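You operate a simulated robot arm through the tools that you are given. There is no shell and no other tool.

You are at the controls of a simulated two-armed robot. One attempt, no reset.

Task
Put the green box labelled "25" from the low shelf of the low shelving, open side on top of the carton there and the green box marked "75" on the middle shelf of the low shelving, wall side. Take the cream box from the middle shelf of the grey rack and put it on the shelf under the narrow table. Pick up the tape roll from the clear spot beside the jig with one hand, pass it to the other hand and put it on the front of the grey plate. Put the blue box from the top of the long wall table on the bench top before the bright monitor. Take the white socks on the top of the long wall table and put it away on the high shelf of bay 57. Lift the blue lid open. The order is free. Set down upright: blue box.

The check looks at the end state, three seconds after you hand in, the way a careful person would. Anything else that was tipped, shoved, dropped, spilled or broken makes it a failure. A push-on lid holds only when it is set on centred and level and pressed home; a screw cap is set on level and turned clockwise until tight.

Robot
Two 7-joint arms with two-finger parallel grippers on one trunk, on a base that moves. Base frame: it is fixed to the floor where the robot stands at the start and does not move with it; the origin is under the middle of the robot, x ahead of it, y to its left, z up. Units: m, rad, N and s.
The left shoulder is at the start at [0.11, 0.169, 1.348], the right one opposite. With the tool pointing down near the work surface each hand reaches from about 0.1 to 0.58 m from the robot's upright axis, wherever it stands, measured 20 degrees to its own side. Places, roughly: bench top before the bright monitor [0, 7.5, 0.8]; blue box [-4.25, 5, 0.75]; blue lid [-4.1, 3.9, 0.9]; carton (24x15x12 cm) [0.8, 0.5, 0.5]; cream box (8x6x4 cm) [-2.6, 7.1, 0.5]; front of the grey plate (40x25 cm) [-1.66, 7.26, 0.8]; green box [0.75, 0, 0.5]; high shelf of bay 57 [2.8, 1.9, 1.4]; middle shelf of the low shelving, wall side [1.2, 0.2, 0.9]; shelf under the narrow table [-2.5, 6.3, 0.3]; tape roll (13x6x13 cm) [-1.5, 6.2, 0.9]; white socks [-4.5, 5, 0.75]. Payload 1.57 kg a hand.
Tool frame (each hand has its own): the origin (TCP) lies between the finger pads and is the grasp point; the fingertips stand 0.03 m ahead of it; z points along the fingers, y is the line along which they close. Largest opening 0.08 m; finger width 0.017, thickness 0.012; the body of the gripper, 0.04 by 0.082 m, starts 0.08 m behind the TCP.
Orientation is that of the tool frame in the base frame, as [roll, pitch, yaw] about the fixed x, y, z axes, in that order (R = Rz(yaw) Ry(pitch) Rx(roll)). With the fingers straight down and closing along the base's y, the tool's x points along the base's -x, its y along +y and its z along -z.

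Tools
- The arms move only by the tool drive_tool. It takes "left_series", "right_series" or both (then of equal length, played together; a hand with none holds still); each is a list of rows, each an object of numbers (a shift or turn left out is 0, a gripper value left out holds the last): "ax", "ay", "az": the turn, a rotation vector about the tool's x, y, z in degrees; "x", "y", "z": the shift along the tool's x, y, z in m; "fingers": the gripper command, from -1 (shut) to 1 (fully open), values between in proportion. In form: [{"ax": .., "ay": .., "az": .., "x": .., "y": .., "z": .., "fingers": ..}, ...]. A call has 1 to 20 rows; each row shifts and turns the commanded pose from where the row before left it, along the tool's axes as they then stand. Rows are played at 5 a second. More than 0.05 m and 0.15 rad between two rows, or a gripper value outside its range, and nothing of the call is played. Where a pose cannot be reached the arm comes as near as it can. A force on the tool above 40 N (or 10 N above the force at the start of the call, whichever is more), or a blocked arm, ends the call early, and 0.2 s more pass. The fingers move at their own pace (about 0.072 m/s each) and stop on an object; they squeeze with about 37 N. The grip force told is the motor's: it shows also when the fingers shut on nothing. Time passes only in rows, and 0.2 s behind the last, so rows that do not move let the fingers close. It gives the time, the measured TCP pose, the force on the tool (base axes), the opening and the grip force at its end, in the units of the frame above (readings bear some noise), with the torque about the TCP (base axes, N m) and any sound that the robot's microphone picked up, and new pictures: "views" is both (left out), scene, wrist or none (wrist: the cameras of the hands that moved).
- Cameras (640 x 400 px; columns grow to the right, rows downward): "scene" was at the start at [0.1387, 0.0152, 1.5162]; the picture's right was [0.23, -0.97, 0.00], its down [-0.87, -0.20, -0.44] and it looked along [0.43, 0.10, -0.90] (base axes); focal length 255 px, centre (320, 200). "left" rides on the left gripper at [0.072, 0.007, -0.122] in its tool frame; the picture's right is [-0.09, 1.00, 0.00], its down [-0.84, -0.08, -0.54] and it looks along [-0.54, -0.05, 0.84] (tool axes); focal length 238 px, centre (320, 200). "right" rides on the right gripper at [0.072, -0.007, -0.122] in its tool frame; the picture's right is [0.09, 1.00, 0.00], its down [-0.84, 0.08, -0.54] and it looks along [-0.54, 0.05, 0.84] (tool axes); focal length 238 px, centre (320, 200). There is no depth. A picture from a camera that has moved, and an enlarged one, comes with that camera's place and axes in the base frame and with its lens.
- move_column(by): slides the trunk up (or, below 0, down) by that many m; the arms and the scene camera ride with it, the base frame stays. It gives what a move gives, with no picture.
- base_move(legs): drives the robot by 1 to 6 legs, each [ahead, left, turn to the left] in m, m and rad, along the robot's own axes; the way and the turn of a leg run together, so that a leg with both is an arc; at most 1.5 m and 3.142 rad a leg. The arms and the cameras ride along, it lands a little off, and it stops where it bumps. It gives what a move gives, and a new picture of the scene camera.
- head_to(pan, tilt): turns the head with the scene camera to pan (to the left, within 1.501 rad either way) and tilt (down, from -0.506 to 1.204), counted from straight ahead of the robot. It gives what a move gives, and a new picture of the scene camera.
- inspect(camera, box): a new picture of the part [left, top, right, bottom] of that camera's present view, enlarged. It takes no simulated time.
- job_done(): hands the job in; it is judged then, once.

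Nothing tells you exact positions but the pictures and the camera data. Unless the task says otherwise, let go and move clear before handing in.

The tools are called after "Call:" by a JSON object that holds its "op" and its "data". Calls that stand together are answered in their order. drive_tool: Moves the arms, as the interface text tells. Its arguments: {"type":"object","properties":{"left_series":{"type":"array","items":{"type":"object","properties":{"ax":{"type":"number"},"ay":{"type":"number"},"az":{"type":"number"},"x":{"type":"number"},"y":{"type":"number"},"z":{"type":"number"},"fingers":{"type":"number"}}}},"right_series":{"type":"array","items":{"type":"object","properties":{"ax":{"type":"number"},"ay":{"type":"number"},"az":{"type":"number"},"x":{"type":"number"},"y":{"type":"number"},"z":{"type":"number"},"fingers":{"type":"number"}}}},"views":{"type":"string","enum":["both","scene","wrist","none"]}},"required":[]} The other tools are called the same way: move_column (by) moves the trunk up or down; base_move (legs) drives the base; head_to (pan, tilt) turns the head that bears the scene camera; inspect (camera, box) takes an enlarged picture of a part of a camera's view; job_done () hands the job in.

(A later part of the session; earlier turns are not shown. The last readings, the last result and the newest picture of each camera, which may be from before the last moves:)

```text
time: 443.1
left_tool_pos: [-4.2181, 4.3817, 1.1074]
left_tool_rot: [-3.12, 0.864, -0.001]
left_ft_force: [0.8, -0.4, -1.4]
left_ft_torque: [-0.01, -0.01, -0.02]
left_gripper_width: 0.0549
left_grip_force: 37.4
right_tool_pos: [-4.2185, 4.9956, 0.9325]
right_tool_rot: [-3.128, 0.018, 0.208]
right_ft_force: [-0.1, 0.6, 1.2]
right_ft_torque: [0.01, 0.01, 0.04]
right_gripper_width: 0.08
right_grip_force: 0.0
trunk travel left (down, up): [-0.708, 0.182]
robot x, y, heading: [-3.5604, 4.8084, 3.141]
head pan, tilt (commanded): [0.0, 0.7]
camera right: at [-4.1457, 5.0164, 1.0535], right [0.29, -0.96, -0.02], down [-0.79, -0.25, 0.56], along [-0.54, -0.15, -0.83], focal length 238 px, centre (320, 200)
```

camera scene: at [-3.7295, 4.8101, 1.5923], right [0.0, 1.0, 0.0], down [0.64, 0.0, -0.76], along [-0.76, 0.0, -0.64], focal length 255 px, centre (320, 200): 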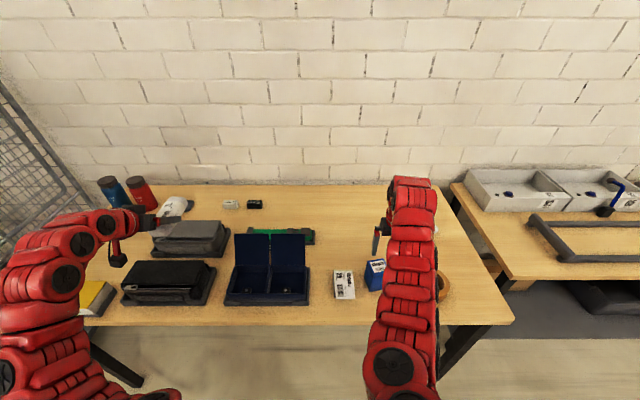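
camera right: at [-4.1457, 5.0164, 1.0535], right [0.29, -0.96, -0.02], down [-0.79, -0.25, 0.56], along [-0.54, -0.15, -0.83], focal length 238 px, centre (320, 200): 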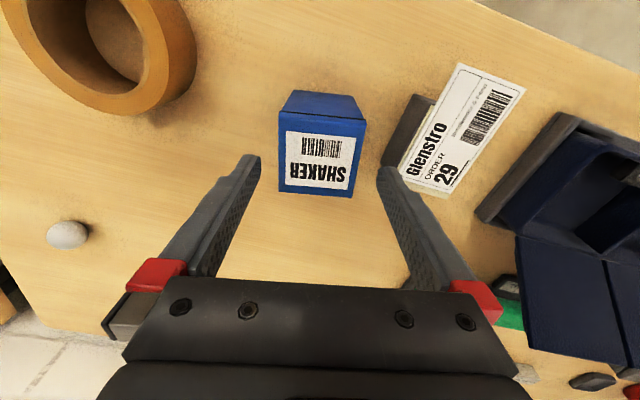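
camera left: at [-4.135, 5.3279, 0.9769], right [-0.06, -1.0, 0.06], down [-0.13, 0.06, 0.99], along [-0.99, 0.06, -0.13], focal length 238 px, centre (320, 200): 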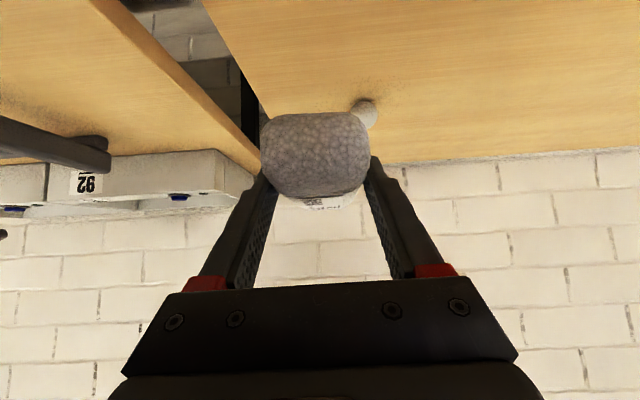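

Call:
{"op": "drive_tool", "data": {"right_series": [{"z": 0.04}, {"z": 0.0365}, {}], "views": "wrist"}}

Call:
{"op": "drive_tool", "data": {"right_series": [{"fingers": -1}, {}, {}, {}], "views": "wrist"}}

```text
time: 443.9
left_tool_pos: [-4.219, 4.3816, 1.1069]
left_tool_rot: [-3.12, 0.864, -0.001]
left_ft_force: [-0.5, 0.3, -0.3]
left_ft_torque: [-0.03, -0.01, 0.0]
left_gripper_width: 0.0551
left_grip_force: 37.0
right_tool_pos: [-4.2196, 4.9974, 0.8585]
right_tool_rot: [-3.128, 0.02, 0.207]
right_ft_force: [1.3, 0.0, -0.2]
right_ft_torque: [0.0, 0.03, 0.03]
right_gripper_width: 0.0799
right_grip_force: 0.1
trunk travel left (down, up): [-0.708, 0.182]
robot x, y, heading: [-3.5616, 4.8073, 3.133]
head pan, tilt (commanded): [0.0, 0.7]
camera right: at [-4.1475, 5.018, 0.9795], right [0.29, -0.96, -0.02], down [-0.79, -0.25, 0.56], along [-0.54, -0.15, -0.83], focal length 238 px, centre (320, 200)
```

right: 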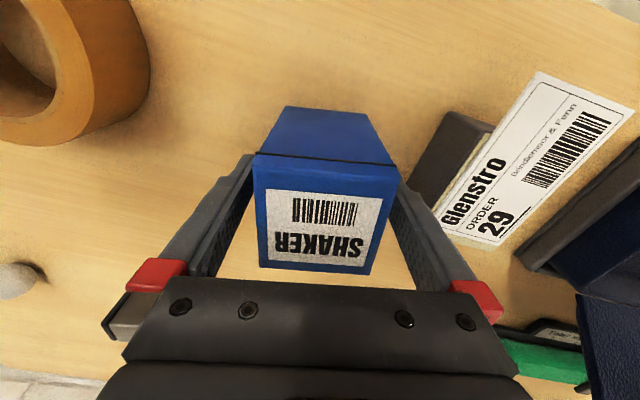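

```text
time: 444.9
left_tool_pos: [-4.2187, 4.3821, 1.1082]
left_tool_rot: [-3.12, 0.864, -0.002]
left_ft_force: [0.7, 0.1, -1.0]
left_ft_torque: [-0.01, 0.0, -0.01]
left_gripper_width: 0.0552
left_grip_force: 36.9
right_tool_pos: [-4.2194, 4.9977, 0.8576]
right_tool_rot: [-3.129, 0.019, 0.205]
right_ft_force: [-0.2, -0.2, 0.8]
right_ft_torque: [-0.1, 0.03, 0.0]
right_gripper_width: 0.0578
right_grip_force: 37.1
trunk travel left (down, up): [-0.708, 0.182]
robot x, y, heading: [-3.5618, 4.8081, 3.138]
head pan, tilt (commanded): [0.0, 0.7]
camera right: at [-4.1476, 5.018, 0.9795], right [0.29, -0.96, -0.02], down [-0.79, -0.25, 0.56], along [-0.54, -0.15, -0.83], focal length 238 px, centre (320, 200)
```

right: 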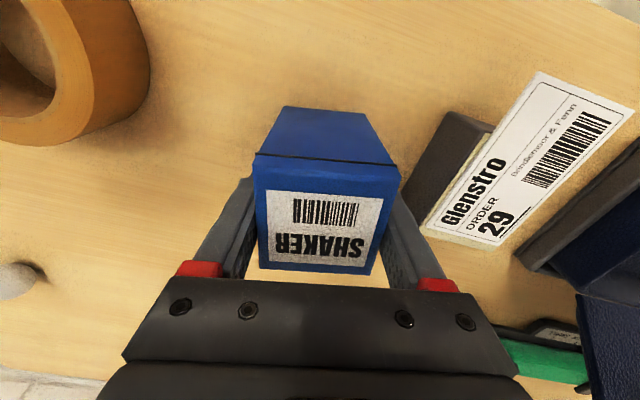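

Call:
{"op": "drive_tool", "data": {"right_series": [{"z": -0.04}, {"z": -0.04}, {"z": -0.035}, {}], "views": "both"}}

```text
time: 445.9
left_tool_pos: [-4.2198, 4.3824, 1.1082]
left_tool_rot: [-3.12, 0.861, -0.003]
left_ft_force: [0.3, 0.1, -0.8]
left_ft_torque: [0.01, 0.0, 0.01]
left_gripper_width: 0.0549
left_grip_force: 36.7
right_tool_pos: [-4.2168, 4.9982, 0.9723]
right_tool_rot: [-3.13, 0.02, 0.206]
right_ft_force: [-0.7, -0.3, -0.8]
right_ft_torque: [-0.03, 0.01, -0.03]
right_gripper_width: 0.0575
right_grip_force: 37.0
trunk travel left (down, up): [-0.708, 0.182]
robot x, y, heading: [-3.5593, 4.8114, 3.137]
head pan, tilt (commanded): [0.0, 0.7]
camera scene: at [-3.7301, 4.8106, 1.5922], right [0.0, 1.0, 0.0], down [0.64, 0.0, -0.76], along [-0.76, 0.0, -0.64], focal length 255 px, centre (320, 200)
camera right: at [-4.1442, 5.0184, 1.0939], right [0.29, -0.96, -0.01], down [-0.79, -0.25, 0.56], along [-0.54, -0.15, -0.83], focal length 238 px, centre (320, 200)
```

scene: 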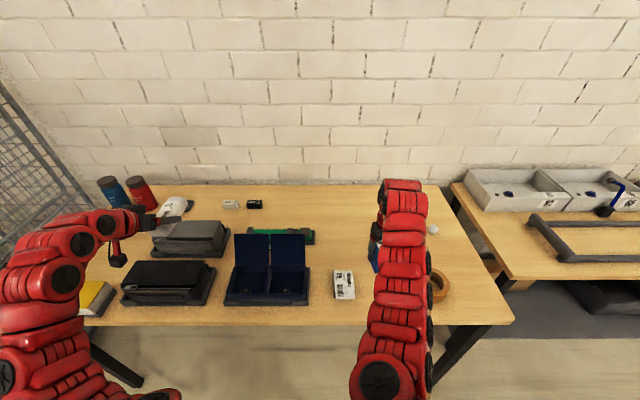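
right: 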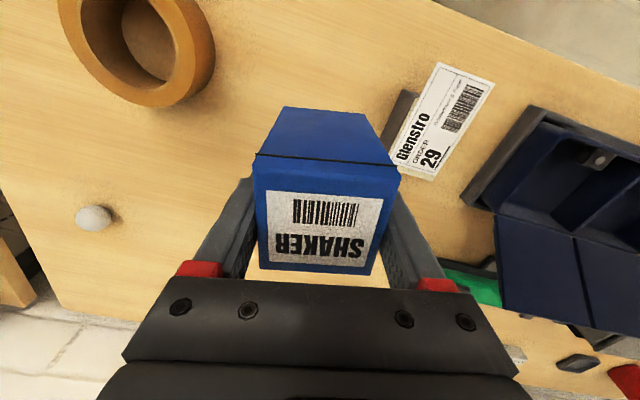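

Both objects are held. I back off, raise the trunk, and drive along the aisle to the open north end.

Call:
{"op": "base_move", "data": {"legs": [[-0.3, 0, 0.003]]}}

Call:
{"op": "inspect", "data": {"camera": "scene", "box": [60, 150, 380, 330]}}

Call:
{"op": "move_column", "data": {"by": 0.17}}

Call:
{"op": "base_move", "data": {"legs": [[0, -1.45, 0], [0, -1.45, 0], [0, -1.45, 0]]}}

```text
time: 447.9
left_tool_pos: [-3.9259, 4.3807, 1.1081]
left_tool_rot: [-3.121, 0.864, 0.0]
left_ft_force: [0.0, -0.2, 0.0]
left_ft_torque: [0.0, -0.03, 0.02]
left_gripper_width: 0.0551
left_grip_force: 37.2
right_tool_pos: [-3.9244, 4.996, 0.9724]
right_tool_rot: [-3.128, 0.02, 0.209]
right_ft_force: [-0.1, 0.5, -0.5]
right_ft_torque: [0.01, 0.01, -0.01]
right_gripper_width: 0.0577
right_grip_force: 37.5
trunk travel left (down, up): [-0.708, 0.182]
robot x, y, heading: [-3.2696, 4.8091, 3.145]
head pan, tilt (commanded): [0.0, 0.7]
camera scene: at [-3.4372, 4.809, 1.5923], right [0.0, 1.0, 0.0], down [0.64, 0.0, -0.76], along [-0.76, 0.0, -0.64], focal length 255 px, centre (320, 200)
```

scene: 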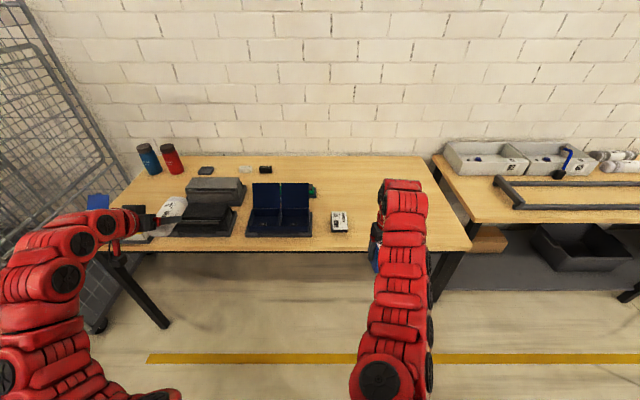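

```text
2.00 times, centred on (220, 240) of scene
camera zoom: at [-3.4372, 4.809, 1.5923], right [0.0, 1.0, 0.0], down [0.64, 0.0, -0.76], along [-0.76, 0.0, -0.64], focal length 510 px, centre (520, 120)
```

zoom: 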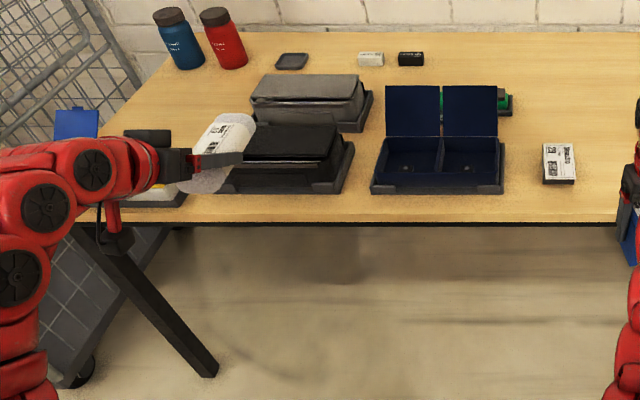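

```text
time: 449.8
left_tool_pos: [-3.9261, 4.3808, 1.2774]
left_tool_rot: [-3.121, 0.864, 0.001]
left_ft_force: [0.3, 0.4, -1.2]
left_ft_torque: [-0.04, -0.05, 0.02]
left_gripper_width: 0.055
left_grip_force: 37.3
right_tool_pos: [-3.9238, 4.9956, 1.143]
right_tool_rot: [-3.128, 0.02, 0.207]
right_ft_force: [0.4, -0.8, -1.2]
right_ft_torque: [0.0, 0.02, 0.01]
right_gripper_width: 0.0577
right_grip_force: 37.0
trunk travel left (down, up): [-0.878, 0.012]
robot x, y, heading: [-3.2704, 4.808, 3.14]
head pan, tilt (commanded): [0.0, 0.7]
```

```text
time: 470.7
left_tool_pos: [-3.9359, 8.7525, 1.2774]
left_tool_rot: [-3.121, 0.863, -0.025]
left_ft_force: [-1.2, 0.2, -0.3]
left_ft_torque: [0.0, -0.05, -0.02]
left_gripper_width: 0.0547
left_grip_force: 37.5
right_tool_pos: [-3.9196, 9.3676, 1.1426]
right_tool_rot: [-3.128, 0.02, 0.184]
right_ft_force: [0.3, -0.3, -1.2]
right_ft_torque: [-0.01, -0.01, -0.01]
right_gripper_width: 0.0577
right_grip_force: 36.7
trunk travel left (down, up): [-0.878, 0.012]
robot x, y, heading: [-3.2691, 9.1649, 3.115]
head pan, tilt (commanded): [0.0, 0.7]
camera scene: at [-3.4369, 9.1688, 1.7623], right [0.03, 1.0, 0.0], down [0.64, -0.02, -0.76], along [-0.76, 0.02, -0.64], focal length 255 px, centre (320, 200)
```

scene: 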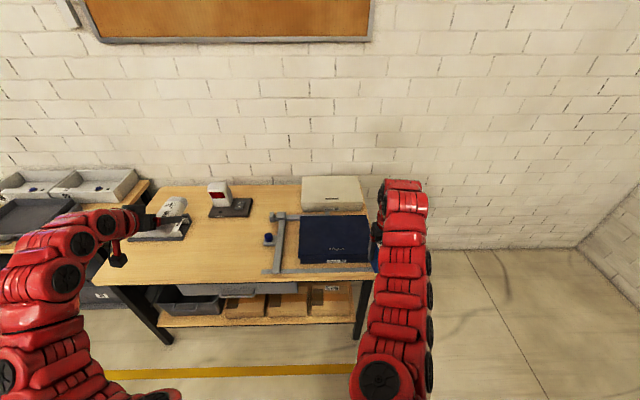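

Call:
{"op": "base_move", "data": {"legs": [[-1.2, 0, 0], [0, 0, -1.56]]}}

Call:
{"op": "base_move", "data": {"legs": [[0, 0, -1.555]]}}

Call:
{"op": "head_to", "data": {"pan": -0.4, "tilt": 0.45}}

```text
time: 480.5
left_tool_pos: [-2.4834, 9.7854, 1.2768]
left_tool_rot: [-3.12, 0.863, -1.596]
left_ft_force: [-0.7, 0.2, -0.7]
left_ft_torque: [-0.01, -0.01, -0.03]
left_gripper_width: 0.0548
left_grip_force: 37.0
right_tool_pos: [-1.8682, 9.7696, 1.1425]
right_tool_rot: [-3.128, 0.018, -1.384]
right_ft_force: [0.1, 0.1, -0.6]
right_ft_torque: [0.01, 0.04, 0.05]
right_gripper_width: 0.0574
right_grip_force: 37.0
trunk travel left (down, up): [-0.878, 0.012]
robot x, y, heading: [-2.0716, 9.1168, 1.545]
head pan, tilt (commanded): [0.0, 0.7]
camera scene: at [-2.0708, 9.285, 1.7623], right [1.0, -0.02, 0.0], down [-0.02, -0.64, -0.76], along [0.02, 0.76, -0.64], focal length 255 px, centre (320, 200)
```

scene: 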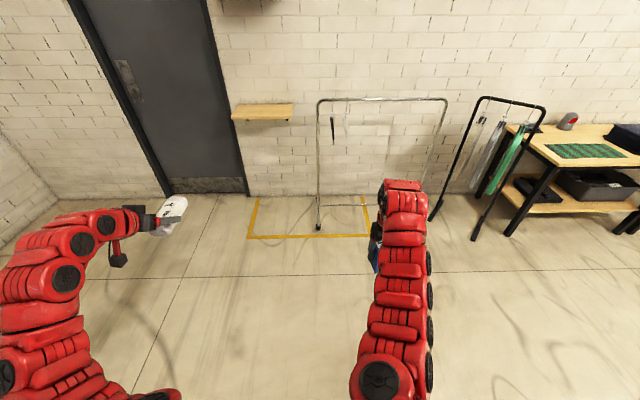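

```text
time: 484.6
left_tool_pos: [-1.4199, 9.5533, 1.2789]
left_tool_rot: [-3.123, 0.864, -3.133]
left_ft_force: [0.0, 0.1, 0.2]
left_ft_torque: [0.02, 0.01, -0.01]
left_gripper_width: 0.055
left_grip_force: 37.1
right_tool_pos: [-1.4156, 8.9385, 1.1417]
right_tool_rot: [-3.128, 0.02, -2.923]
right_ft_force: [0.3, 0.6, -1.7]
right_ft_torque: [0.0, -0.02, -0.04]
right_gripper_width: 0.0573
right_grip_force: 37.2
trunk travel left (down, up): [-0.878, 0.012]
robot x, y, heading: [-2.0703, 9.1197, 0.015]
head pan, tilt (commanded): [0.0, 0.7]
camera scene: at [-1.9091, 9.1215, 1.7623], right [0.01, -1.0, 0.0], down [-0.64, -0.01, -0.76], along [0.76, 0.01, -0.64], focal length 255 px, centre (320, 200)
```

scene: 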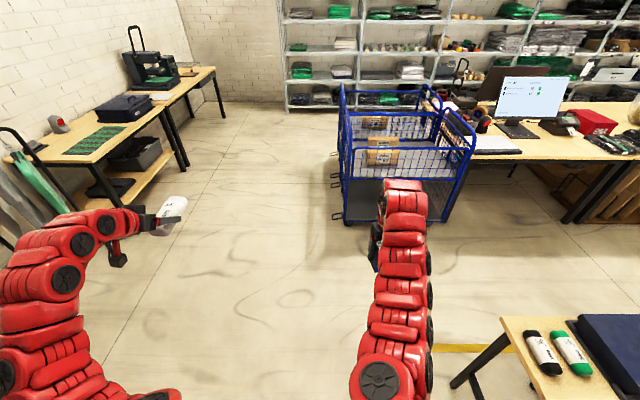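

```text
time: 485.5
left_tool_pos: [-1.4199, 9.5527, 1.2776]
left_tool_rot: [-3.119, 0.864, -3.132]
left_ft_force: [-0.2, -0.4, -0.5]
left_ft_torque: [-0.02, 0.04, 0.01]
left_gripper_width: 0.0549
left_grip_force: 37.1
right_tool_pos: [-1.4156, 8.9378, 1.1434]
right_tool_rot: [-3.128, 0.019, -2.923]
right_ft_force: [0.3, 0.1, -1.9]
right_ft_torque: [-0.02, 0.03, -0.01]
right_gripper_width: 0.0576
right_grip_force: 36.9
trunk travel left (down, up): [-0.878, 0.012]
robot x, y, heading: [-2.0747, 9.1194, 0.01]
head pan, tilt (commanded): [-0.4, 0.45]
camera scene: at [-1.909, 9.0857, 1.7844], right [-0.38, -0.93, 0.0], down [-0.4, 0.17, -0.9], along [0.83, -0.34, -0.44], focal length 255 px, centre (320, 200)
```

scene: 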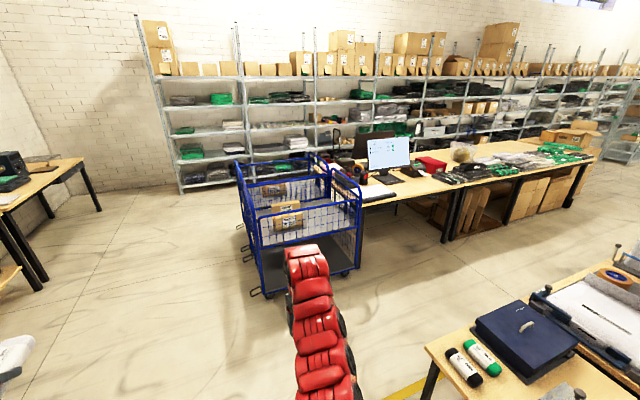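

Call:
{"op": "inspect", "data": {"camera": "scene", "box": [300, 110, 500, 250]}}

```text
2.86 times, centred on (400, 180) of scene
camera zoom: at [-1.909, 9.0857, 1.7844], right [-0.38, -0.93, 0.0], down [-0.4, 0.17, -0.9], along [0.83, -0.34, -0.44], focal length 728 px, centre (91, 257)
```

zoom: 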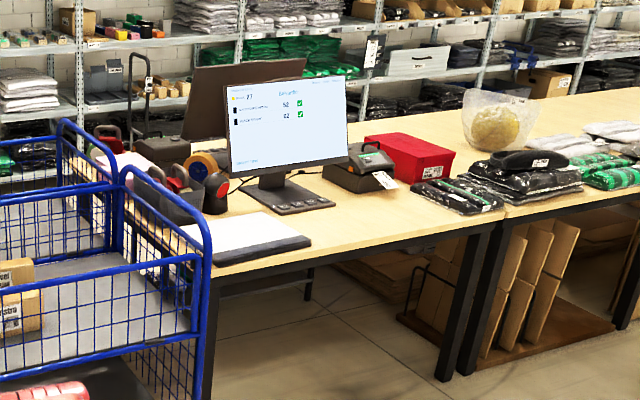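

The bright monitor stands on the packing table near (0.1, 7.47) facing the corridor, with free top in front of it around (-0.15, 7.4); a blue cart stands north of it. I drive in along x≈-1.0, keeping clear of the cart.

Call:
{"op": "base_move", "data": {"legs": [[1.06, 0, -0.01], [0, -0.7, 0]]}}

Call:
{"op": "base_move", "data": {"legs": [[0, -0.75, 0]]}}

Call:
{"op": "head_to", "data": {"pan": 0.0, "tilt": 0.65}}

```text
time: 494.4
left_tool_pos: [-0.3502, 8.8685, 1.2777]
left_tool_rot: [-3.121, 0.864, -3.131]
left_ft_force: [-0.6, 0.3, -0.1]
left_ft_torque: [0.02, 0.03, 0.0]
left_gripper_width: 0.0549
left_grip_force: 36.8
right_tool_pos: [-0.3449, 8.2531, 1.1433]
right_tool_rot: [-3.126, 0.02, -2.92]
right_ft_force: [0.2, -0.4, -1.8]
right_ft_torque: [0.01, 0.0, 0.02]
right_gripper_width: 0.0575
right_grip_force: 36.9
trunk travel left (down, up): [-0.878, 0.012]
robot x, y, heading: [-1.0019, 8.4367, 0.011]
head pan, tilt (commanded): [-0.4, 0.45]
camera scene: at [-0.838, 8.401, 1.7845], right [-0.38, -0.93, 0.0], down [-0.4, 0.16, -0.9], along [0.83, -0.34, -0.44], focal length 255 px, centre (320, 200)
```

scene: 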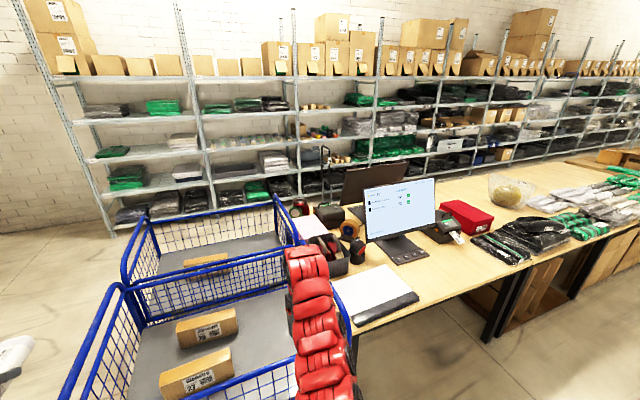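

```text
time: 498.4
left_tool_pos: [-0.3416, 8.1323, 1.2769]
left_tool_rot: [-3.121, 0.864, -3.126]
left_ft_force: [-0.3, 0.3, -1.0]
left_ft_torque: [0.02, 0.03, 0.0]
left_gripper_width: 0.0551
left_grip_force: 37.2
right_tool_pos: [-0.3347, 7.5163, 1.1436]
right_tool_rot: [-3.127, 0.019, -2.917]
right_ft_force: [0.0, -0.4, -0.7]
right_ft_torque: [0.0, 0.03, 0.01]
right_gripper_width: 0.0577
right_grip_force: 37.1
trunk travel left (down, up): [-0.878, 0.012]
robot x, y, heading: [-0.9937, 7.6984, 0.01]
head pan, tilt (commanded): [-0.4, 0.45]
camera scene: at [-0.8288, 7.663, 1.7845], right [-0.38, -0.93, 0.0], down [-0.4, 0.16, -0.9], along [0.83, -0.34, -0.44], focal length 255 px, centre (320, 200)
```

scene: 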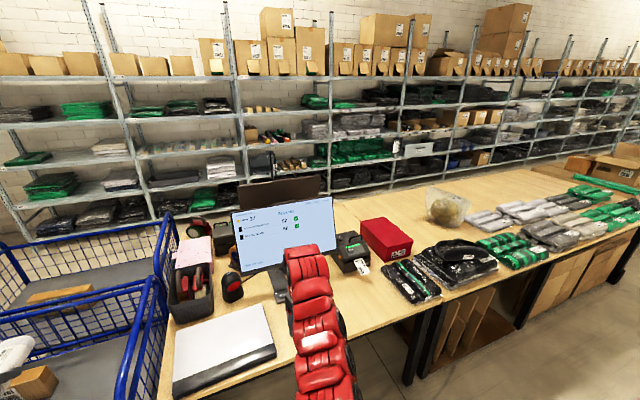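

```text
time: 499.3
left_tool_pos: [-0.3414, 8.1316, 1.2777]
left_tool_rot: [-3.123, 0.863, -3.129]
left_ft_force: [-0.1, -0.4, -0.1]
left_ft_torque: [0.03, 0.02, 0.01]
left_gripper_width: 0.0547
left_grip_force: 37.3
right_tool_pos: [-0.335, 7.5164, 1.144]
right_tool_rot: [-3.129, 0.019, -2.919]
right_ft_force: [-0.6, -0.1, -1.5]
right_ft_torque: [-0.02, 0.0, 0.02]
right_gripper_width: 0.0573
right_grip_force: 36.7
trunk travel left (down, up): [-0.878, 0.012]
robot x, y, heading: [-0.99, 7.693, 0.014]
head pan, tilt (commanded): [0.0, 0.649]
camera scene: at [-0.8272, 7.6979, 1.7667], right [0.01, -1.0, 0.0], down [-0.6, -0.01, -0.8], along [0.8, 0.01, -0.6], focal length 255 px, centre (320, 200)
```

scene: 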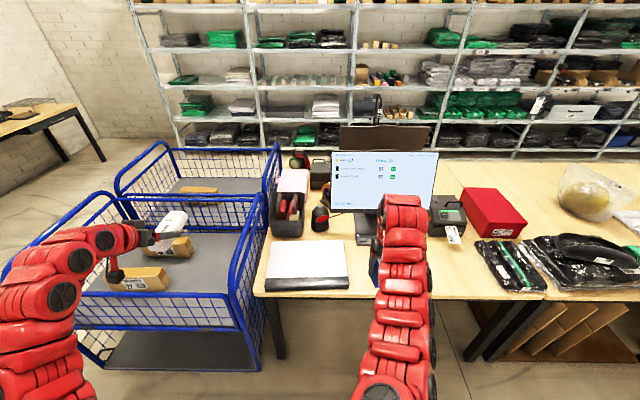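

The left hand with the socks would come down beside the blue cart, so I turn about 20° left first, which keeps it clear, then shift to the free spot in front of the monitor.

Call:
{"op": "base_move", "data": {"legs": [[0, 0, 0.34], [0, -0.5, 0]]}}

Call:
{"op": "head_to", "data": {"pan": -0.2, "tilt": 0.75}}

Call:
{"op": "drive_tool", "data": {"right_series": [{}], "views": "wrist"}}

```text
time: 503.3
left_tool_pos: [-0.348, 7.8492, 1.2775]
left_tool_rot: [-3.121, 0.863, -2.796]
left_ft_force: [0.4, -0.6, -0.8]
left_ft_torque: [-0.02, 0.05, 0.0]
left_gripper_width: 0.0549
left_grip_force: 36.9
right_tool_pos: [-0.141, 7.2696, 1.1426]
right_tool_rot: [-3.127, 0.019, -2.587]
right_ft_force: [-0.3, 0.3, -1.6]
right_ft_torque: [-0.02, -0.01, -0.01]
right_gripper_width: 0.0579
right_grip_force: 36.8
trunk travel left (down, up): [-0.878, 0.012]
robot x, y, heading: [-0.8203, 7.2231, 0.347]
head pan, tilt (commanded): [0.0, 0.649]
camera scene: at [-0.6662, 7.2819, 1.7666], right [0.34, -0.94, 0.0], down [-0.57, -0.21, -0.8], along [0.75, 0.27, -0.6], focal length 255 px, centre (320, 200)
```

scene: 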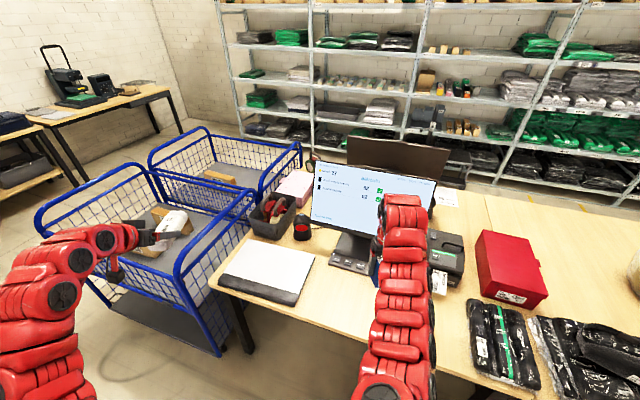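

```text
time: 504.0
left_tool_pos: [-0.3496, 7.8486, 1.2776]
left_tool_rot: [-3.122, 0.864, -2.798]
left_ft_force: [-0.1, -0.4, -0.4]
left_ft_torque: [-0.03, 0.0, 0.02]
left_gripper_width: 0.0551
left_grip_force: 37.0
right_tool_pos: [-0.1412, 7.2679, 1.1437]
right_tool_rot: [-3.13, 0.019, -2.587]
right_ft_force: [0.1, -0.6, -1.0]
right_ft_torque: [-0.02, 0.01, -0.03]
right_gripper_width: 0.0577
right_grip_force: 37.0
trunk travel left (down, up): [-0.878, 0.012]
robot x, y, heading: [-0.8238, 7.2257, 0.342]
head pan, tilt (commanded): [-0.201, 0.75]
camera scene: at [-0.6653, 7.2628, 1.7581], right [0.14, -0.99, 0.0], down [-0.68, -0.1, -0.73], along [0.72, 0.11, -0.68], focal length 255 px, centre (320, 200)
```

scene: 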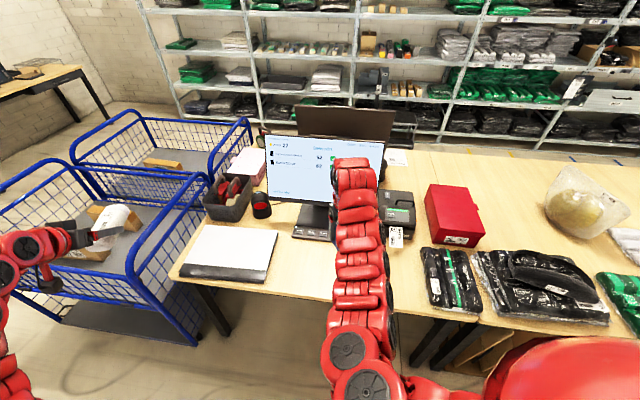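

```text
time: 504.4
left_tool_pos: [-0.3483, 7.8486, 1.2794]
left_tool_rot: [-3.122, 0.866, -2.797]
left_ft_force: [-0.3, 0.9, -0.8]
left_ft_torque: [-0.01, 0.06, -0.03]
left_gripper_width: 0.0546
left_grip_force: 37.0
right_tool_pos: [-0.1414, 7.2685, 1.142]
right_tool_rot: [-3.129, 0.02, -2.587]
right_ft_force: [0.8, -0.1, -1.4]
right_ft_torque: [0.0, 0.03, 0.01]
right_gripper_width: 0.0576
right_grip_force: 36.6
trunk travel left (down, up): [-0.878, 0.012]
robot x, y, heading: [-0.8243, 7.2225, 0.344]
head pan, tilt (commanded): [-0.201, 0.75]
camera right: at [-0.2012, 7.2252, 1.264], right [-0.6, 0.8, -0.01], down [0.66, 0.51, 0.56], along [0.45, 0.33, -0.83], focal length 238 px, centre (320, 200)
```

right: 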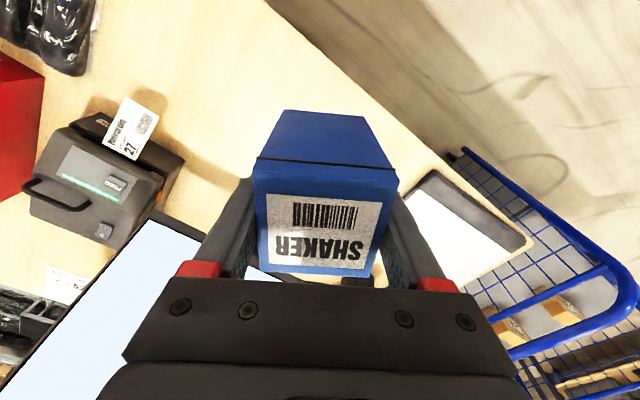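

Call:
{"op": "drive_tool", "data": {"right_series": [{"x": -0.025, "y": 0.03}, {"x": -0.025, "y": 0.03}, {"x": -0.02, "y": 0.015}, {}], "views": "none"}}

Call:
{"op": "move_column", "data": {"by": -0.2}}

Call:
{"op": "head_to", "data": {"pan": -0.3, "tilt": 0.75}}

Call:
{"op": "drive_tool", "data": {"right_series": [{}], "views": "wrist"}}

```text
time: 505.4
left_tool_pos: [-0.3486, 7.8469, 1.2783]
left_tool_rot: [-3.122, 0.863, -2.798]
left_ft_force: [0.0, 0.3, 0.2]
left_ft_torque: [-0.02, 0.01, 0.0]
left_gripper_width: 0.055
left_grip_force: 37.2
right_tool_pos: [-0.1197, 7.3674, 1.1433]
right_tool_rot: [-3.13, 0.02, -2.588]
right_ft_force: [0.3, 0.4, -2.1]
right_ft_torque: [-0.04, 0.0, 0.02]
right_gripper_width: 0.0576
right_grip_force: 37.1
trunk travel left (down, up): [-0.878, 0.012]
robot x, y, heading: [-0.819, 7.2244, 0.348]
head pan, tilt (commanded): [-0.201, 0.75]
```

```text
time: 507.6
left_tool_pos: [-0.3479, 7.8484, 1.0784]
left_tool_rot: [-3.123, 0.864, -2.8]
left_ft_force: [0.9, -0.4, -0.4]
left_ft_torque: [0.01, 0.02, -0.02]
left_gripper_width: 0.0548
left_grip_force: 37.0
right_tool_pos: [-0.1203, 7.3674, 0.9433]
right_tool_rot: [-3.129, 0.019, -2.586]
right_ft_force: [1.2, -0.4, -1.0]
right_ft_torque: [-0.04, 0.03, -0.01]
right_gripper_width: 0.0579
right_grip_force: 36.9
trunk travel left (down, up): [-0.678, 0.212]
robot x, y, heading: [-0.823, 7.2224, 0.345]
head pan, tilt (commanded): [-0.201, 0.75]
```

```text
time: 508.3
left_tool_pos: [-0.3489, 7.8482, 1.0775]
left_tool_rot: [-3.121, 0.866, -2.799]
left_ft_force: [0.1, 0.4, -0.3]
left_ft_torque: [0.02, -0.01, -0.03]
left_gripper_width: 0.055
left_grip_force: 36.7
right_tool_pos: [-0.1206, 7.3687, 0.9423]
right_tool_rot: [-3.129, 0.02, -2.587]
right_ft_force: [0.5, 0.8, -1.2]
right_ft_torque: [-0.01, -0.02, 0.01]
right_gripper_width: 0.0577
right_grip_force: 37.2
trunk travel left (down, up): [-0.678, 0.212]
robot x, y, heading: [-0.8175, 7.2255, 0.343]
head pan, tilt (commanded): [-0.3, 0.75]
camera scene: at [-0.6649, 7.2553, 1.5581], right [0.05, -1.0, 0.0], down [-0.68, -0.03, -0.73], along [0.73, 0.03, -0.68], focal length 255 px, centre (320, 200)
```

scene: 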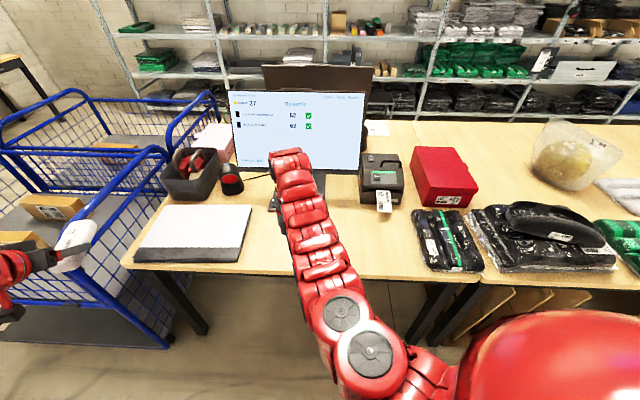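

```text
time: 508.7
left_tool_pos: [-0.347, 7.8482, 1.0781]
left_tool_rot: [-3.122, 0.864, -2.798]
left_ft_force: [0.2, 0.8, -0.5]
left_ft_torque: [0.01, -0.01, 0.02]
left_gripper_width: 0.0548
left_grip_force: 37.1
right_tool_pos: [-0.1205, 7.368, 0.9437]
right_tool_rot: [-3.13, 0.018, -2.586]
right_ft_force: [0.5, 0.2, -1.7]
right_ft_torque: [0.04, -0.01, -0.03]
right_gripper_width: 0.0577
right_grip_force: 37.2
trunk travel left (down, up): [-0.678, 0.212]
robot x, y, heading: [-0.8198, 7.222, 0.347]
head pan, tilt (commanded): [-0.3, 0.75]
camera right: at [-0.1805, 7.3245, 1.0643], right [-0.6, 0.8, -0.01], down [0.66, 0.51, 0.56], along [0.45, 0.33, -0.83], focal length 238 px, centre (320, 200)
```

right: 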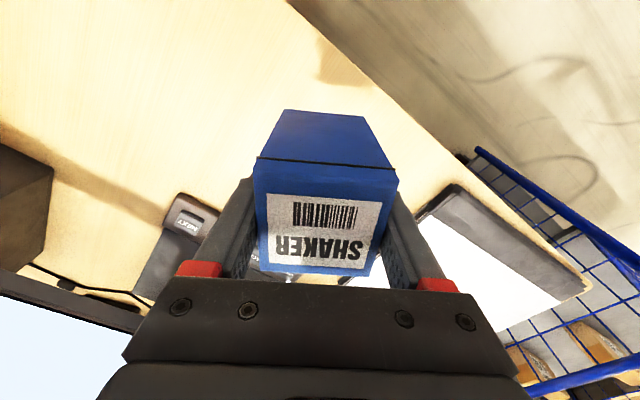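

The box would be close to the table's edge, so I shift it 7 cm further in, then lower it.

Call:
{"op": "drive_tool", "data": {"right_series": [{"x": -0.03, "y": -0.0184}, {"x": -0.03, "y": -0.0184}, {"z": 0.035}, {"z": 0.03}, {}], "views": "wrist"}}

```text
time: 509.9
left_tool_pos: [-0.348, 7.8477, 1.0778]
left_tool_rot: [-3.122, 0.864, -2.797]
left_ft_force: [0.1, 0.6, -1.5]
left_ft_torque: [0.04, -0.02, 0.04]
left_gripper_width: 0.055
left_grip_force: 37.1
right_tool_pos: [-0.1014, 7.3596, 0.8779]
right_tool_rot: [-3.13, 0.022, -2.588]
right_ft_force: [-0.5, -0.5, -1.2]
right_ft_torque: [0.01, 0.02, 0.03]
right_gripper_width: 0.0575
right_grip_force: 37.3
right hand out of reach, approached as far as the arm can: row 1, 2, 3, 4
trunk travel left (down, up): [-0.678, 0.212]
robot x, y, heading: [-0.8199, 7.2229, 0.349]
head pan, tilt (commanded): [-0.3, 0.75]
camera right: at [-0.1609, 7.3154, 0.9995], right [-0.6, 0.8, -0.01], down [0.66, 0.51, 0.56], along [0.45, 0.33, -0.83], focal length 238 px, centre (320, 200)
```

right: 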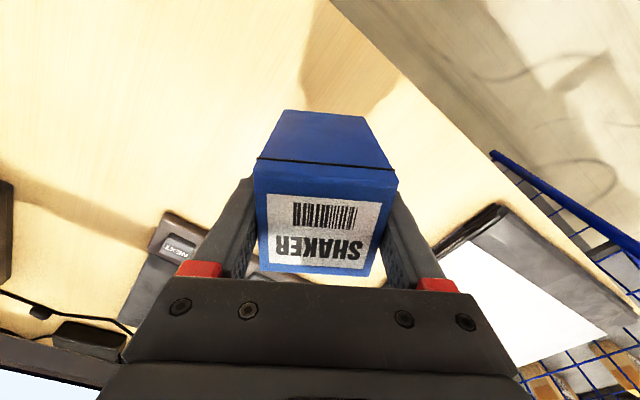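

Call:
{"op": "drive_tool", "data": {"right_series": [{"z": -0.02}, {}], "views": "none"}}

Call:
{"op": "base_move", "data": {"legs": [[0.05, 0, 0]]}}

Call:
{"op": "drive_tool", "data": {"right_series": [{"z": 0.01}, {"z": 0.01}, {}], "views": "wrist"}}

```text
time: 510.5
left_tool_pos: [-0.3479, 7.8477, 1.0779]
left_tool_rot: [-3.123, 0.863, -2.798]
left_ft_force: [-0.7, 0.2, 0.1]
left_ft_torque: [0.01, 0.0, 0.0]
left_gripper_width: 0.0549
left_grip_force: 36.8
right_tool_pos: [-0.1011, 7.36, 0.8974]
right_tool_rot: [-3.131, 0.017, -2.586]
right_ft_force: [0.6, 0.1, -1.7]
right_ft_torque: [0.0, 0.01, 0.01]
right_gripper_width: 0.0577
right_grip_force: 36.8
trunk travel left (down, up): [-0.678, 0.212]
robot x, y, heading: [-0.821, 7.2225, 0.343]
head pan, tilt (commanded): [-0.3, 0.75]
```

```text
time: 511.4
left_tool_pos: [-0.3032, 7.8644, 1.0792]
left_tool_rot: [-3.123, 0.865, -2.798]
left_ft_force: [0.7, 0.3, 0.1]
left_ft_torque: [0.0, -0.01, -0.01]
left_gripper_width: 0.0546
left_grip_force: 37.2
right_tool_pos: [-0.0559, 7.3766, 0.899]
right_tool_rot: [-3.129, 0.018, -2.585]
right_ft_force: [-0.4, -0.3, -2.3]
right_ft_torque: [0.03, 0.0, 0.0]
right_gripper_width: 0.0579
right_grip_force: 36.9
trunk travel left (down, up): [-0.678, 0.212]
robot x, y, heading: [-0.7747, 7.2399, 0.345]
head pan, tilt (commanded): [-0.3, 0.75]
camera scene: at [-0.6196, 7.2714, 1.5582], right [0.04, -1.0, 0.0], down [-0.68, -0.03, -0.73], along [0.73, 0.03, -0.68], focal length 255 px, centre (320, 200)
```

scene: 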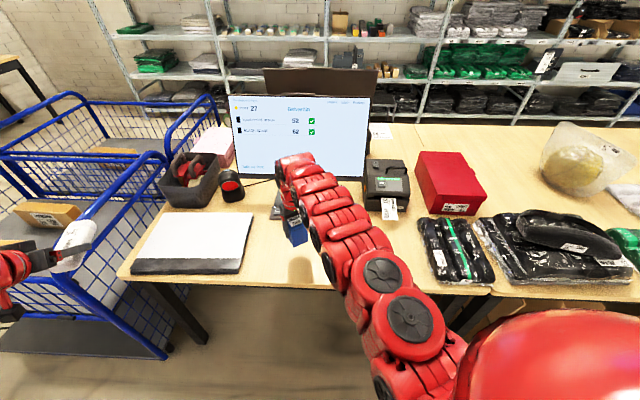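

```text
time: 512.2
left_tool_pos: [-0.3027, 7.8641, 1.078]
left_tool_rot: [-3.123, 0.864, -2.797]
left_ft_force: [0.4, -0.4, -0.5]
left_ft_torque: [-0.02, 0.03, -0.05]
left_gripper_width: 0.0549
left_grip_force: 37.6
right_tool_pos: [-0.0556, 7.3766, 0.8798]
right_tool_rot: [-3.128, 0.018, -2.586]
right_ft_force: [-0.1, -0.1, 0.1]
right_ft_torque: [0.02, -0.02, -0.02]
right_gripper_width: 0.0577
right_grip_force: 36.6
trunk travel left (down, up): [-0.678, 0.212]
robot x, y, heading: [-0.7741, 7.2398, 0.348]
head pan, tilt (commanded): [-0.3, 0.75]
camera right: at [-0.1157, 7.333, 0.9995], right [-0.6, 0.8, -0.01], down [0.66, 0.51, 0.56], along [0.45, 0.33, -0.83], focal length 238 px, centre (320, 200)
```

right: 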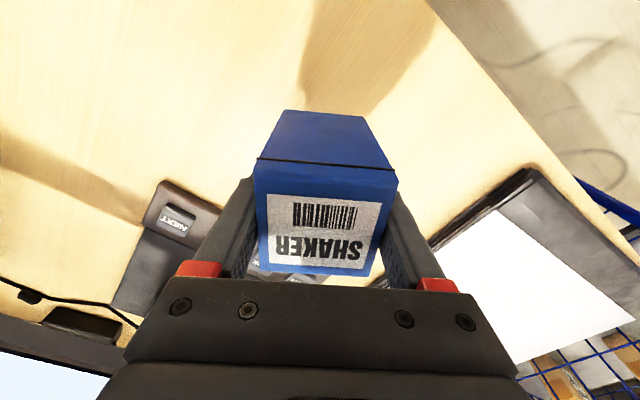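

Call:
{"op": "drive_tool", "data": {"right_series": [{"z": 0.008}, {"z": 0.006}, {}], "views": "none"}}

Call:
{"op": "drive_tool", "data": {"right_series": [{"z": 0.003}, {}], "views": "none"}}

Call:
{"op": "drive_tool", "data": {"right_series": [{"z": 0.003}, {}], "views": "none"}}

```text
time: 513.0
left_tool_pos: [-0.3016, 7.8653, 1.0784]
left_tool_rot: [-3.121, 0.864, -2.796]
left_ft_force: [0.3, 0.5, -0.5]
left_ft_torque: [-0.02, 0.05, -0.05]
left_gripper_width: 0.0549
left_grip_force: 36.9
right_tool_pos: [-0.0572, 7.3764, 0.87]
right_tool_rot: [-3.131, 0.02, -2.587]
right_ft_force: [0.6, 0.4, -0.6]
right_ft_torque: [0.0, 0.01, 0.02]
right_gripper_width: 0.0576
right_grip_force: 37.1
right hand out of reach, approached as far as the arm can: row 2
trunk travel left (down, up): [-0.678, 0.212]
robot x, y, heading: [-0.7721, 7.2391, 0.346]
head pan, tilt (commanded): [-0.3, 0.75]
```

```text
time: 513.6
left_tool_pos: [-0.3029, 7.8632, 1.0781]
left_tool_rot: [-3.121, 0.865, -2.797]
left_ft_force: [-0.1, -0.3, -1.0]
left_ft_torque: [-0.01, 0.05, 0.0]
left_gripper_width: 0.0548
left_grip_force: 36.4
right_tool_pos: [-0.0581, 7.3749, 0.8687]
right_tool_rot: [-3.129, 0.02, -2.586]
right_ft_force: [0.6, 0.8, -1.3]
right_ft_torque: [0.0, 0.01, -0.01]
right_gripper_width: 0.0574
right_grip_force: 37.1
trunk travel left (down, up): [-0.678, 0.212]
robot x, y, heading: [-0.7696, 7.2395, 0.351]
head pan, tilt (commanded): [-0.3, 0.75]
```

```text
time: 514.2
left_tool_pos: [-0.3021, 7.8638, 1.0773]
left_tool_rot: [-3.121, 0.864, -2.796]
left_ft_force: [-0.1, -0.6, -0.4]
left_ft_torque: [-0.01, 0.02, -0.02]
left_gripper_width: 0.0548
left_grip_force: 37.3
right_tool_pos: [-0.0572, 7.3763, 0.8661]
right_tool_rot: [-3.129, 0.019, -2.587]
right_ft_force: [-0.3, -0.2, -0.9]
right_ft_torque: [0.0, -0.02, 0.03]
right_gripper_width: 0.0576
right_grip_force: 37.3
trunk travel left (down, up): [-0.678, 0.212]
robot x, y, heading: [-0.7745, 7.2401, 0.346]
head pan, tilt (commanded): [-0.3, 0.75]
```

Call:
{"op": "move_column", "data": {"by": -0.005}}

Call:
{"op": "move_column", "data": {"by": -0.003}}

Call:
{"op": "move_column", "data": {"by": -0.003}}

```text
time: 514.7
left_tool_pos: [-0.302, 7.8631, 1.0739]
left_tool_rot: [-3.123, 0.863, -2.798]
left_ft_force: [0.5, -0.3, 0.0]
left_ft_torque: [0.0, 0.01, 0.03]
left_gripper_width: 0.0549
left_grip_force: 36.9
right_tool_pos: [-0.0586, 7.3769, 0.8589]
right_tool_rot: [-3.13, 0.019, -2.589]
right_ft_force: [0.1, -0.1, -0.5]
right_ft_torque: [0.0, -0.01, -0.01]
right_gripper_width: 0.0577
right_grip_force: 37.3
trunk travel left (down, up): [-0.673, 0.217]
robot x, y, heading: [-0.7767, 7.2377, 0.346]
head pan, tilt (commanded): [-0.3, 0.75]
```

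```text
time: 515.2
left_tool_pos: [-0.3025, 7.8649, 1.0709]
left_tool_rot: [-3.122, 0.863, -2.798]
left_ft_force: [-0.4, -0.8, -0.4]
left_ft_torque: [0.01, 0.0, -0.03]
left_gripper_width: 0.0549
left_grip_force: 36.4
right_tool_pos: [-0.0585, 7.3765, 0.8585]
right_tool_rot: [-3.128, 0.019, -2.588]
right_ft_force: [0.5, -1.3, -0.9]
right_ft_torque: [0.02, -0.02, -0.03]
right_gripper_width: 0.0579
right_grip_force: 37.1
trunk travel left (down, up): [-0.67, 0.22]
robot x, y, heading: [-0.7713, 7.2411, 0.352]
head pan, tilt (commanded): [-0.3, 0.75]
```

```text
time: 515.8
left_tool_pos: [-0.3021, 7.8639, 1.067]
left_tool_rot: [-3.123, 0.864, -2.798]
left_ft_force: [-0.4, 0.5, -0.7]
left_ft_torque: [-0.01, 0.03, 0.07]
left_gripper_width: 0.0549
left_grip_force: 37.4
right_tool_pos: [-0.0576, 7.3766, 0.8545]
right_tool_rot: [-3.128, 0.019, -2.588]
right_ft_force: [-0.7, -0.6, -0.9]
right_ft_torque: [-0.03, -0.01, -0.01]
right_gripper_width: 0.0574
right_grip_force: 37.1
trunk travel left (down, up): [-0.667, 0.223]
robot x, y, heading: [-0.7709, 7.2387, 0.341]
head pan, tilt (commanded): [-0.3, 0.75]
```

Call:
{"op": "move_column", "data": {"by": -0.004}}

Call:
{"op": "move_column", "data": {"by": -0.004}}

Call:
{"op": "inspect", "data": {"camera": "scene", "box": [230, 150, 390, 290]}}

```text
time: 516.3
left_tool_pos: [-0.3027, 7.865, 1.0627]
left_tool_rot: [-3.123, 0.864, -2.798]
left_ft_force: [-1.2, -0.4, 0.4]
left_ft_torque: [0.0, 0.04, 0.03]
left_gripper_width: 0.0549
left_grip_force: 37.3
right_tool_pos: [-0.0571, 7.3746, 0.8504]
right_tool_rot: [-3.129, 0.02, -2.59]
right_ft_force: [-0.4, -0.4, -0.5]
right_ft_torque: [0.01, -0.02, 0.01]
right_gripper_width: 0.0576
right_grip_force: 37.2
trunk travel left (down, up): [-0.663, 0.227]
robot x, y, heading: [-0.7779, 7.2411, 0.348]
head pan, tilt (commanded): [-0.3, 0.75]
```

```text
time: 516.8
left_tool_pos: [-0.3025, 7.8639, 1.0591]
left_tool_rot: [-3.121, 0.865, -2.797]
left_ft_force: [-0.6, -0.6, -0.3]
left_ft_torque: [0.0, 0.04, 0.06]
left_gripper_width: 0.0551
left_grip_force: 36.8
right_tool_pos: [-0.0581, 7.3755, 0.8464]
right_tool_rot: [-3.128, 0.019, -2.588]
right_ft_force: [0.7, 0.1, -0.9]
right_ft_torque: [-0.01, 0.0, 0.02]
right_gripper_width: 0.0575
right_grip_force: 36.8
trunk travel left (down, up): [-0.659, 0.231]
robot x, y, heading: [-0.7752, 7.2365, 0.345]
head pan, tilt (commanded): [-0.3, 0.75]
```

```text
2.86 times, centred on (310, 220) of scene
camera zoom: at [-0.619, 7.2716, 1.539], right [0.04, -1.0, 0.0], down [-0.68, -0.03, -0.73], along [0.73, 0.03, -0.68], focal length 728 px, centre (349, 143)
```

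zoom: 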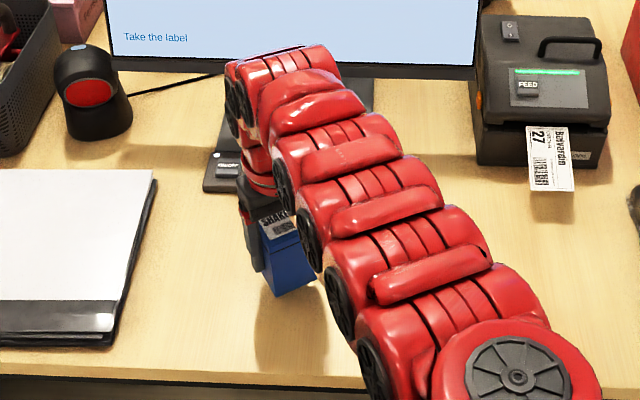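

Call:
{"op": "move_column", "data": {"by": -0.005}}

Call:
{"op": "move_column", "data": {"by": -0.005}}

Call:
{"op": "move_column", "data": {"by": -0.005}}

```text
time: 517.4
left_tool_pos: [-0.3025, 7.8642, 1.0543]
left_tool_rot: [-3.122, 0.865, -2.798]
left_ft_force: [-0.9, 0.5, -1.0]
left_ft_torque: [-0.01, 0.01, -0.03]
left_gripper_width: 0.0549
left_grip_force: 36.6
right_tool_pos: [-0.0573, 7.3761, 0.8413]
right_tool_rot: [-3.131, 0.019, -2.589]
right_ft_force: [-0.2, 0.5, -1.7]
right_ft_torque: [0.0, 0.03, 0.01]
right_gripper_width: 0.0576
right_grip_force: 37.1
trunk travel left (down, up): [-0.654, 0.236]
robot x, y, heading: [-0.7731, 7.2387, 0.346]
head pan, tilt (commanded): [-0.3, 0.75]
```

```text
time: 517.9
left_tool_pos: [-0.302, 7.865, 1.0481]
left_tool_rot: [-3.123, 0.865, -2.798]
left_ft_force: [0.1, -0.4, -0.9]
left_ft_torque: [-0.02, 0.02, -0.01]
left_gripper_width: 0.0552
left_grip_force: 37.1
right_tool_pos: [-0.0584, 7.3759, 0.8363]
right_tool_rot: [-3.128, 0.018, -2.588]
right_ft_force: [1.1, -0.4, -1.1]
right_ft_torque: [0.04, -0.02, 0.01]
right_gripper_width: 0.0576
right_grip_force: 37.1
trunk travel left (down, up): [-0.649, 0.241]
robot x, y, heading: [-0.7733, 7.2408, 0.344]
head pan, tilt (commanded): [-0.3, 0.75]
```

```text
time: 518.5
left_tool_pos: [-0.3028, 7.8642, 1.0438]
left_tool_rot: [-3.121, 0.864, -2.798]
left_ft_force: [-0.3, 0.2, 0.0]
left_ft_torque: [-0.01, 0.01, -0.01]
left_gripper_width: 0.0548
left_grip_force: 37.2
right_tool_pos: [-0.0579, 7.3757, 0.8315]
right_tool_rot: [-3.13, 0.019, -2.588]
right_ft_force: [0.4, 0.1, -2.0]
right_ft_torque: [0.0, 0.0, 0.01]
right_gripper_width: 0.0574
right_grip_force: 36.7
trunk travel left (down, up): [-0.644, 0.246]
robot x, y, heading: [-0.7759, 7.2426, 0.348]
head pan, tilt (commanded): [-0.3, 0.75]
```

Call:
{"op": "move_column", "data": {"by": -0.006}}

Call:
{"op": "move_column", "data": {"by": -0.006}}

Call:
{"op": "inspect", "data": {"camera": "scene", "box": [260, 190, 340, 260]}}

```text
time: 519.0
left_tool_pos: [-0.3037, 7.8651, 1.0369]
left_tool_rot: [-3.123, 0.863, -2.796]
left_ft_force: [0.2, -0.3, -0.8]
left_ft_torque: [-0.01, 0.02, 0.03]
left_gripper_width: 0.055
left_grip_force: 36.8
right_tool_pos: [-0.058, 7.3756, 0.8245]
right_tool_rot: [-3.131, 0.018, -2.589]
right_ft_force: [-0.1, 0.8, -0.9]
right_ft_torque: [0.0, 0.01, -0.02]
right_gripper_width: 0.0576
right_grip_force: 36.6
trunk travel left (down, up): [-0.638, 0.252]
robot x, y, heading: [-0.7762, 7.2397, 0.344]
head pan, tilt (commanded): [-0.3, 0.75]
```

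```text
time: 519.5
left_tool_pos: [-0.3034, 7.8646, 1.0317]
left_tool_rot: [-3.122, 0.864, -2.799]
left_ft_force: [0.2, -0.3, -0.2]
left_ft_torque: [-0.02, 0.03, -0.01]
left_gripper_width: 0.055
left_grip_force: 37.0
right_tool_pos: [-0.0578, 7.3762, 0.8187]
right_tool_rot: [-3.129, 0.019, -2.588]
right_ft_force: [0.6, 0.2, -1.3]
right_ft_torque: [0.03, -0.02, 0.04]
right_gripper_width: 0.0575
right_grip_force: 36.8
trunk travel left (down, up): [-0.632, 0.258]
robot x, y, heading: [-0.778, 7.2385, 0.347]
head pan, tilt (commanded): [-0.3, 0.75]
```

```text
5.71 times, centred on (300, 225) of scene
camera zoom: at [-0.6192, 7.2715, 1.512], right [0.04, -1.0, 0.0], down [-0.68, -0.03, -0.73], along [0.73, 0.03, -0.68], focal length 1456 px, centre (434, 57)
```

zoom: 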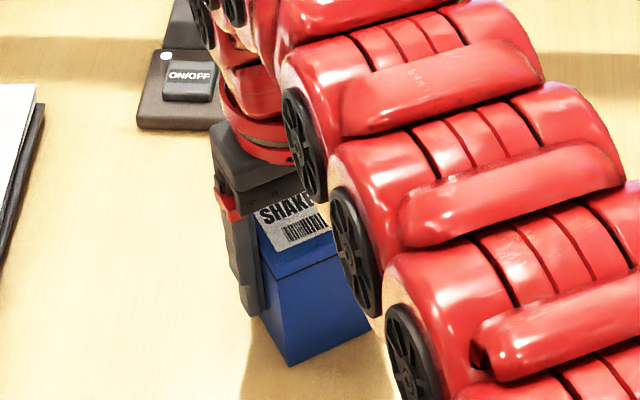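

Call:
{"op": "move_column", "data": {"by": -0.005}}

Call:
{"op": "move_column", "data": {"by": -0.005}}

Call:
{"op": "move_column", "data": {"by": -0.005}}

```text
time: 520.1
left_tool_pos: [-0.3045, 7.8634, 1.029]
left_tool_rot: [-3.123, 0.866, -2.797]
left_ft_force: [-0.4, 1.3, -0.1]
left_ft_torque: [0.01, 0.02, -0.03]
left_gripper_width: 0.0547
left_grip_force: 36.5
right_tool_pos: [-0.0583, 7.376, 0.8197]
right_tool_rot: [-3.128, 0.027, -2.588]
right_ft_force: [2.1, -1.9, 29.3]
right_ft_torque: [0.16, 1.18, 0.02]
right_gripper_width: 0.0577
right_grip_force: 37.5
trunk travel left (down, up): [-0.627, 0.263]
robot x, y, heading: [-0.7774, 7.2415, 0.341]
head pan, tilt (commanded): [-0.3, 0.75]
```

```text
time: 520.5
left_tool_pos: [-0.3046, 7.8633, 1.025]
left_tool_rot: [-3.122, 0.865, -2.798]
left_ft_force: [0.8, 0.9, 0.3]
left_ft_torque: [-0.02, 0.02, 0.01]
left_gripper_width: 0.0547
left_grip_force: 37.5
right_tool_pos: [-0.0571, 7.3769, 0.8179]
right_tool_rot: [-3.131, 0.032, -2.586]
right_ft_force: [-8.5, -2.7, 23.2]
right_ft_torque: [0.21, 1.08, 0.24]
right_gripper_width: 0.0574
right_grip_force: 36.8
trunk travel left (down, up): [-0.624, 0.266]
robot x, y, heading: [-0.7773, 7.2358, 0.345]
head pan, tilt (commanded): [-0.3, 0.75]
stopped: the force on the tool passed its limit at 43 N (the readings are from after the stop); the commanded pose is now the measured one
```

```text
time: 521.0
left_tool_pos: [-0.3041, 7.8616, 1.0204]
left_tool_rot: [-3.124, 0.865, -2.801]
left_ft_force: [0.6, -0.6, -0.5]
left_ft_torque: [-0.03, -0.01, -0.02]
left_gripper_width: 0.0551
left_grip_force: 37.4
right_tool_pos: [-0.0532, 7.3785, 0.8169]
right_tool_rot: [-3.128, 0.042, -2.587]
right_ft_force: [-7.1, -2.4, 24.5]
right_ft_torque: [0.39, 0.95, 0.21]
right_gripper_width: 0.0578
right_grip_force: 37.0
trunk travel left (down, up): [-0.62, 0.27]
robot x, y, heading: [-0.7803, 7.2397, 0.344]
head pan, tilt (commanded): [-0.3, 0.75]
stopped: the force on the tool passed its limit at 42 N (the readings are from after the stop); the commanded pose is now the measured one
```

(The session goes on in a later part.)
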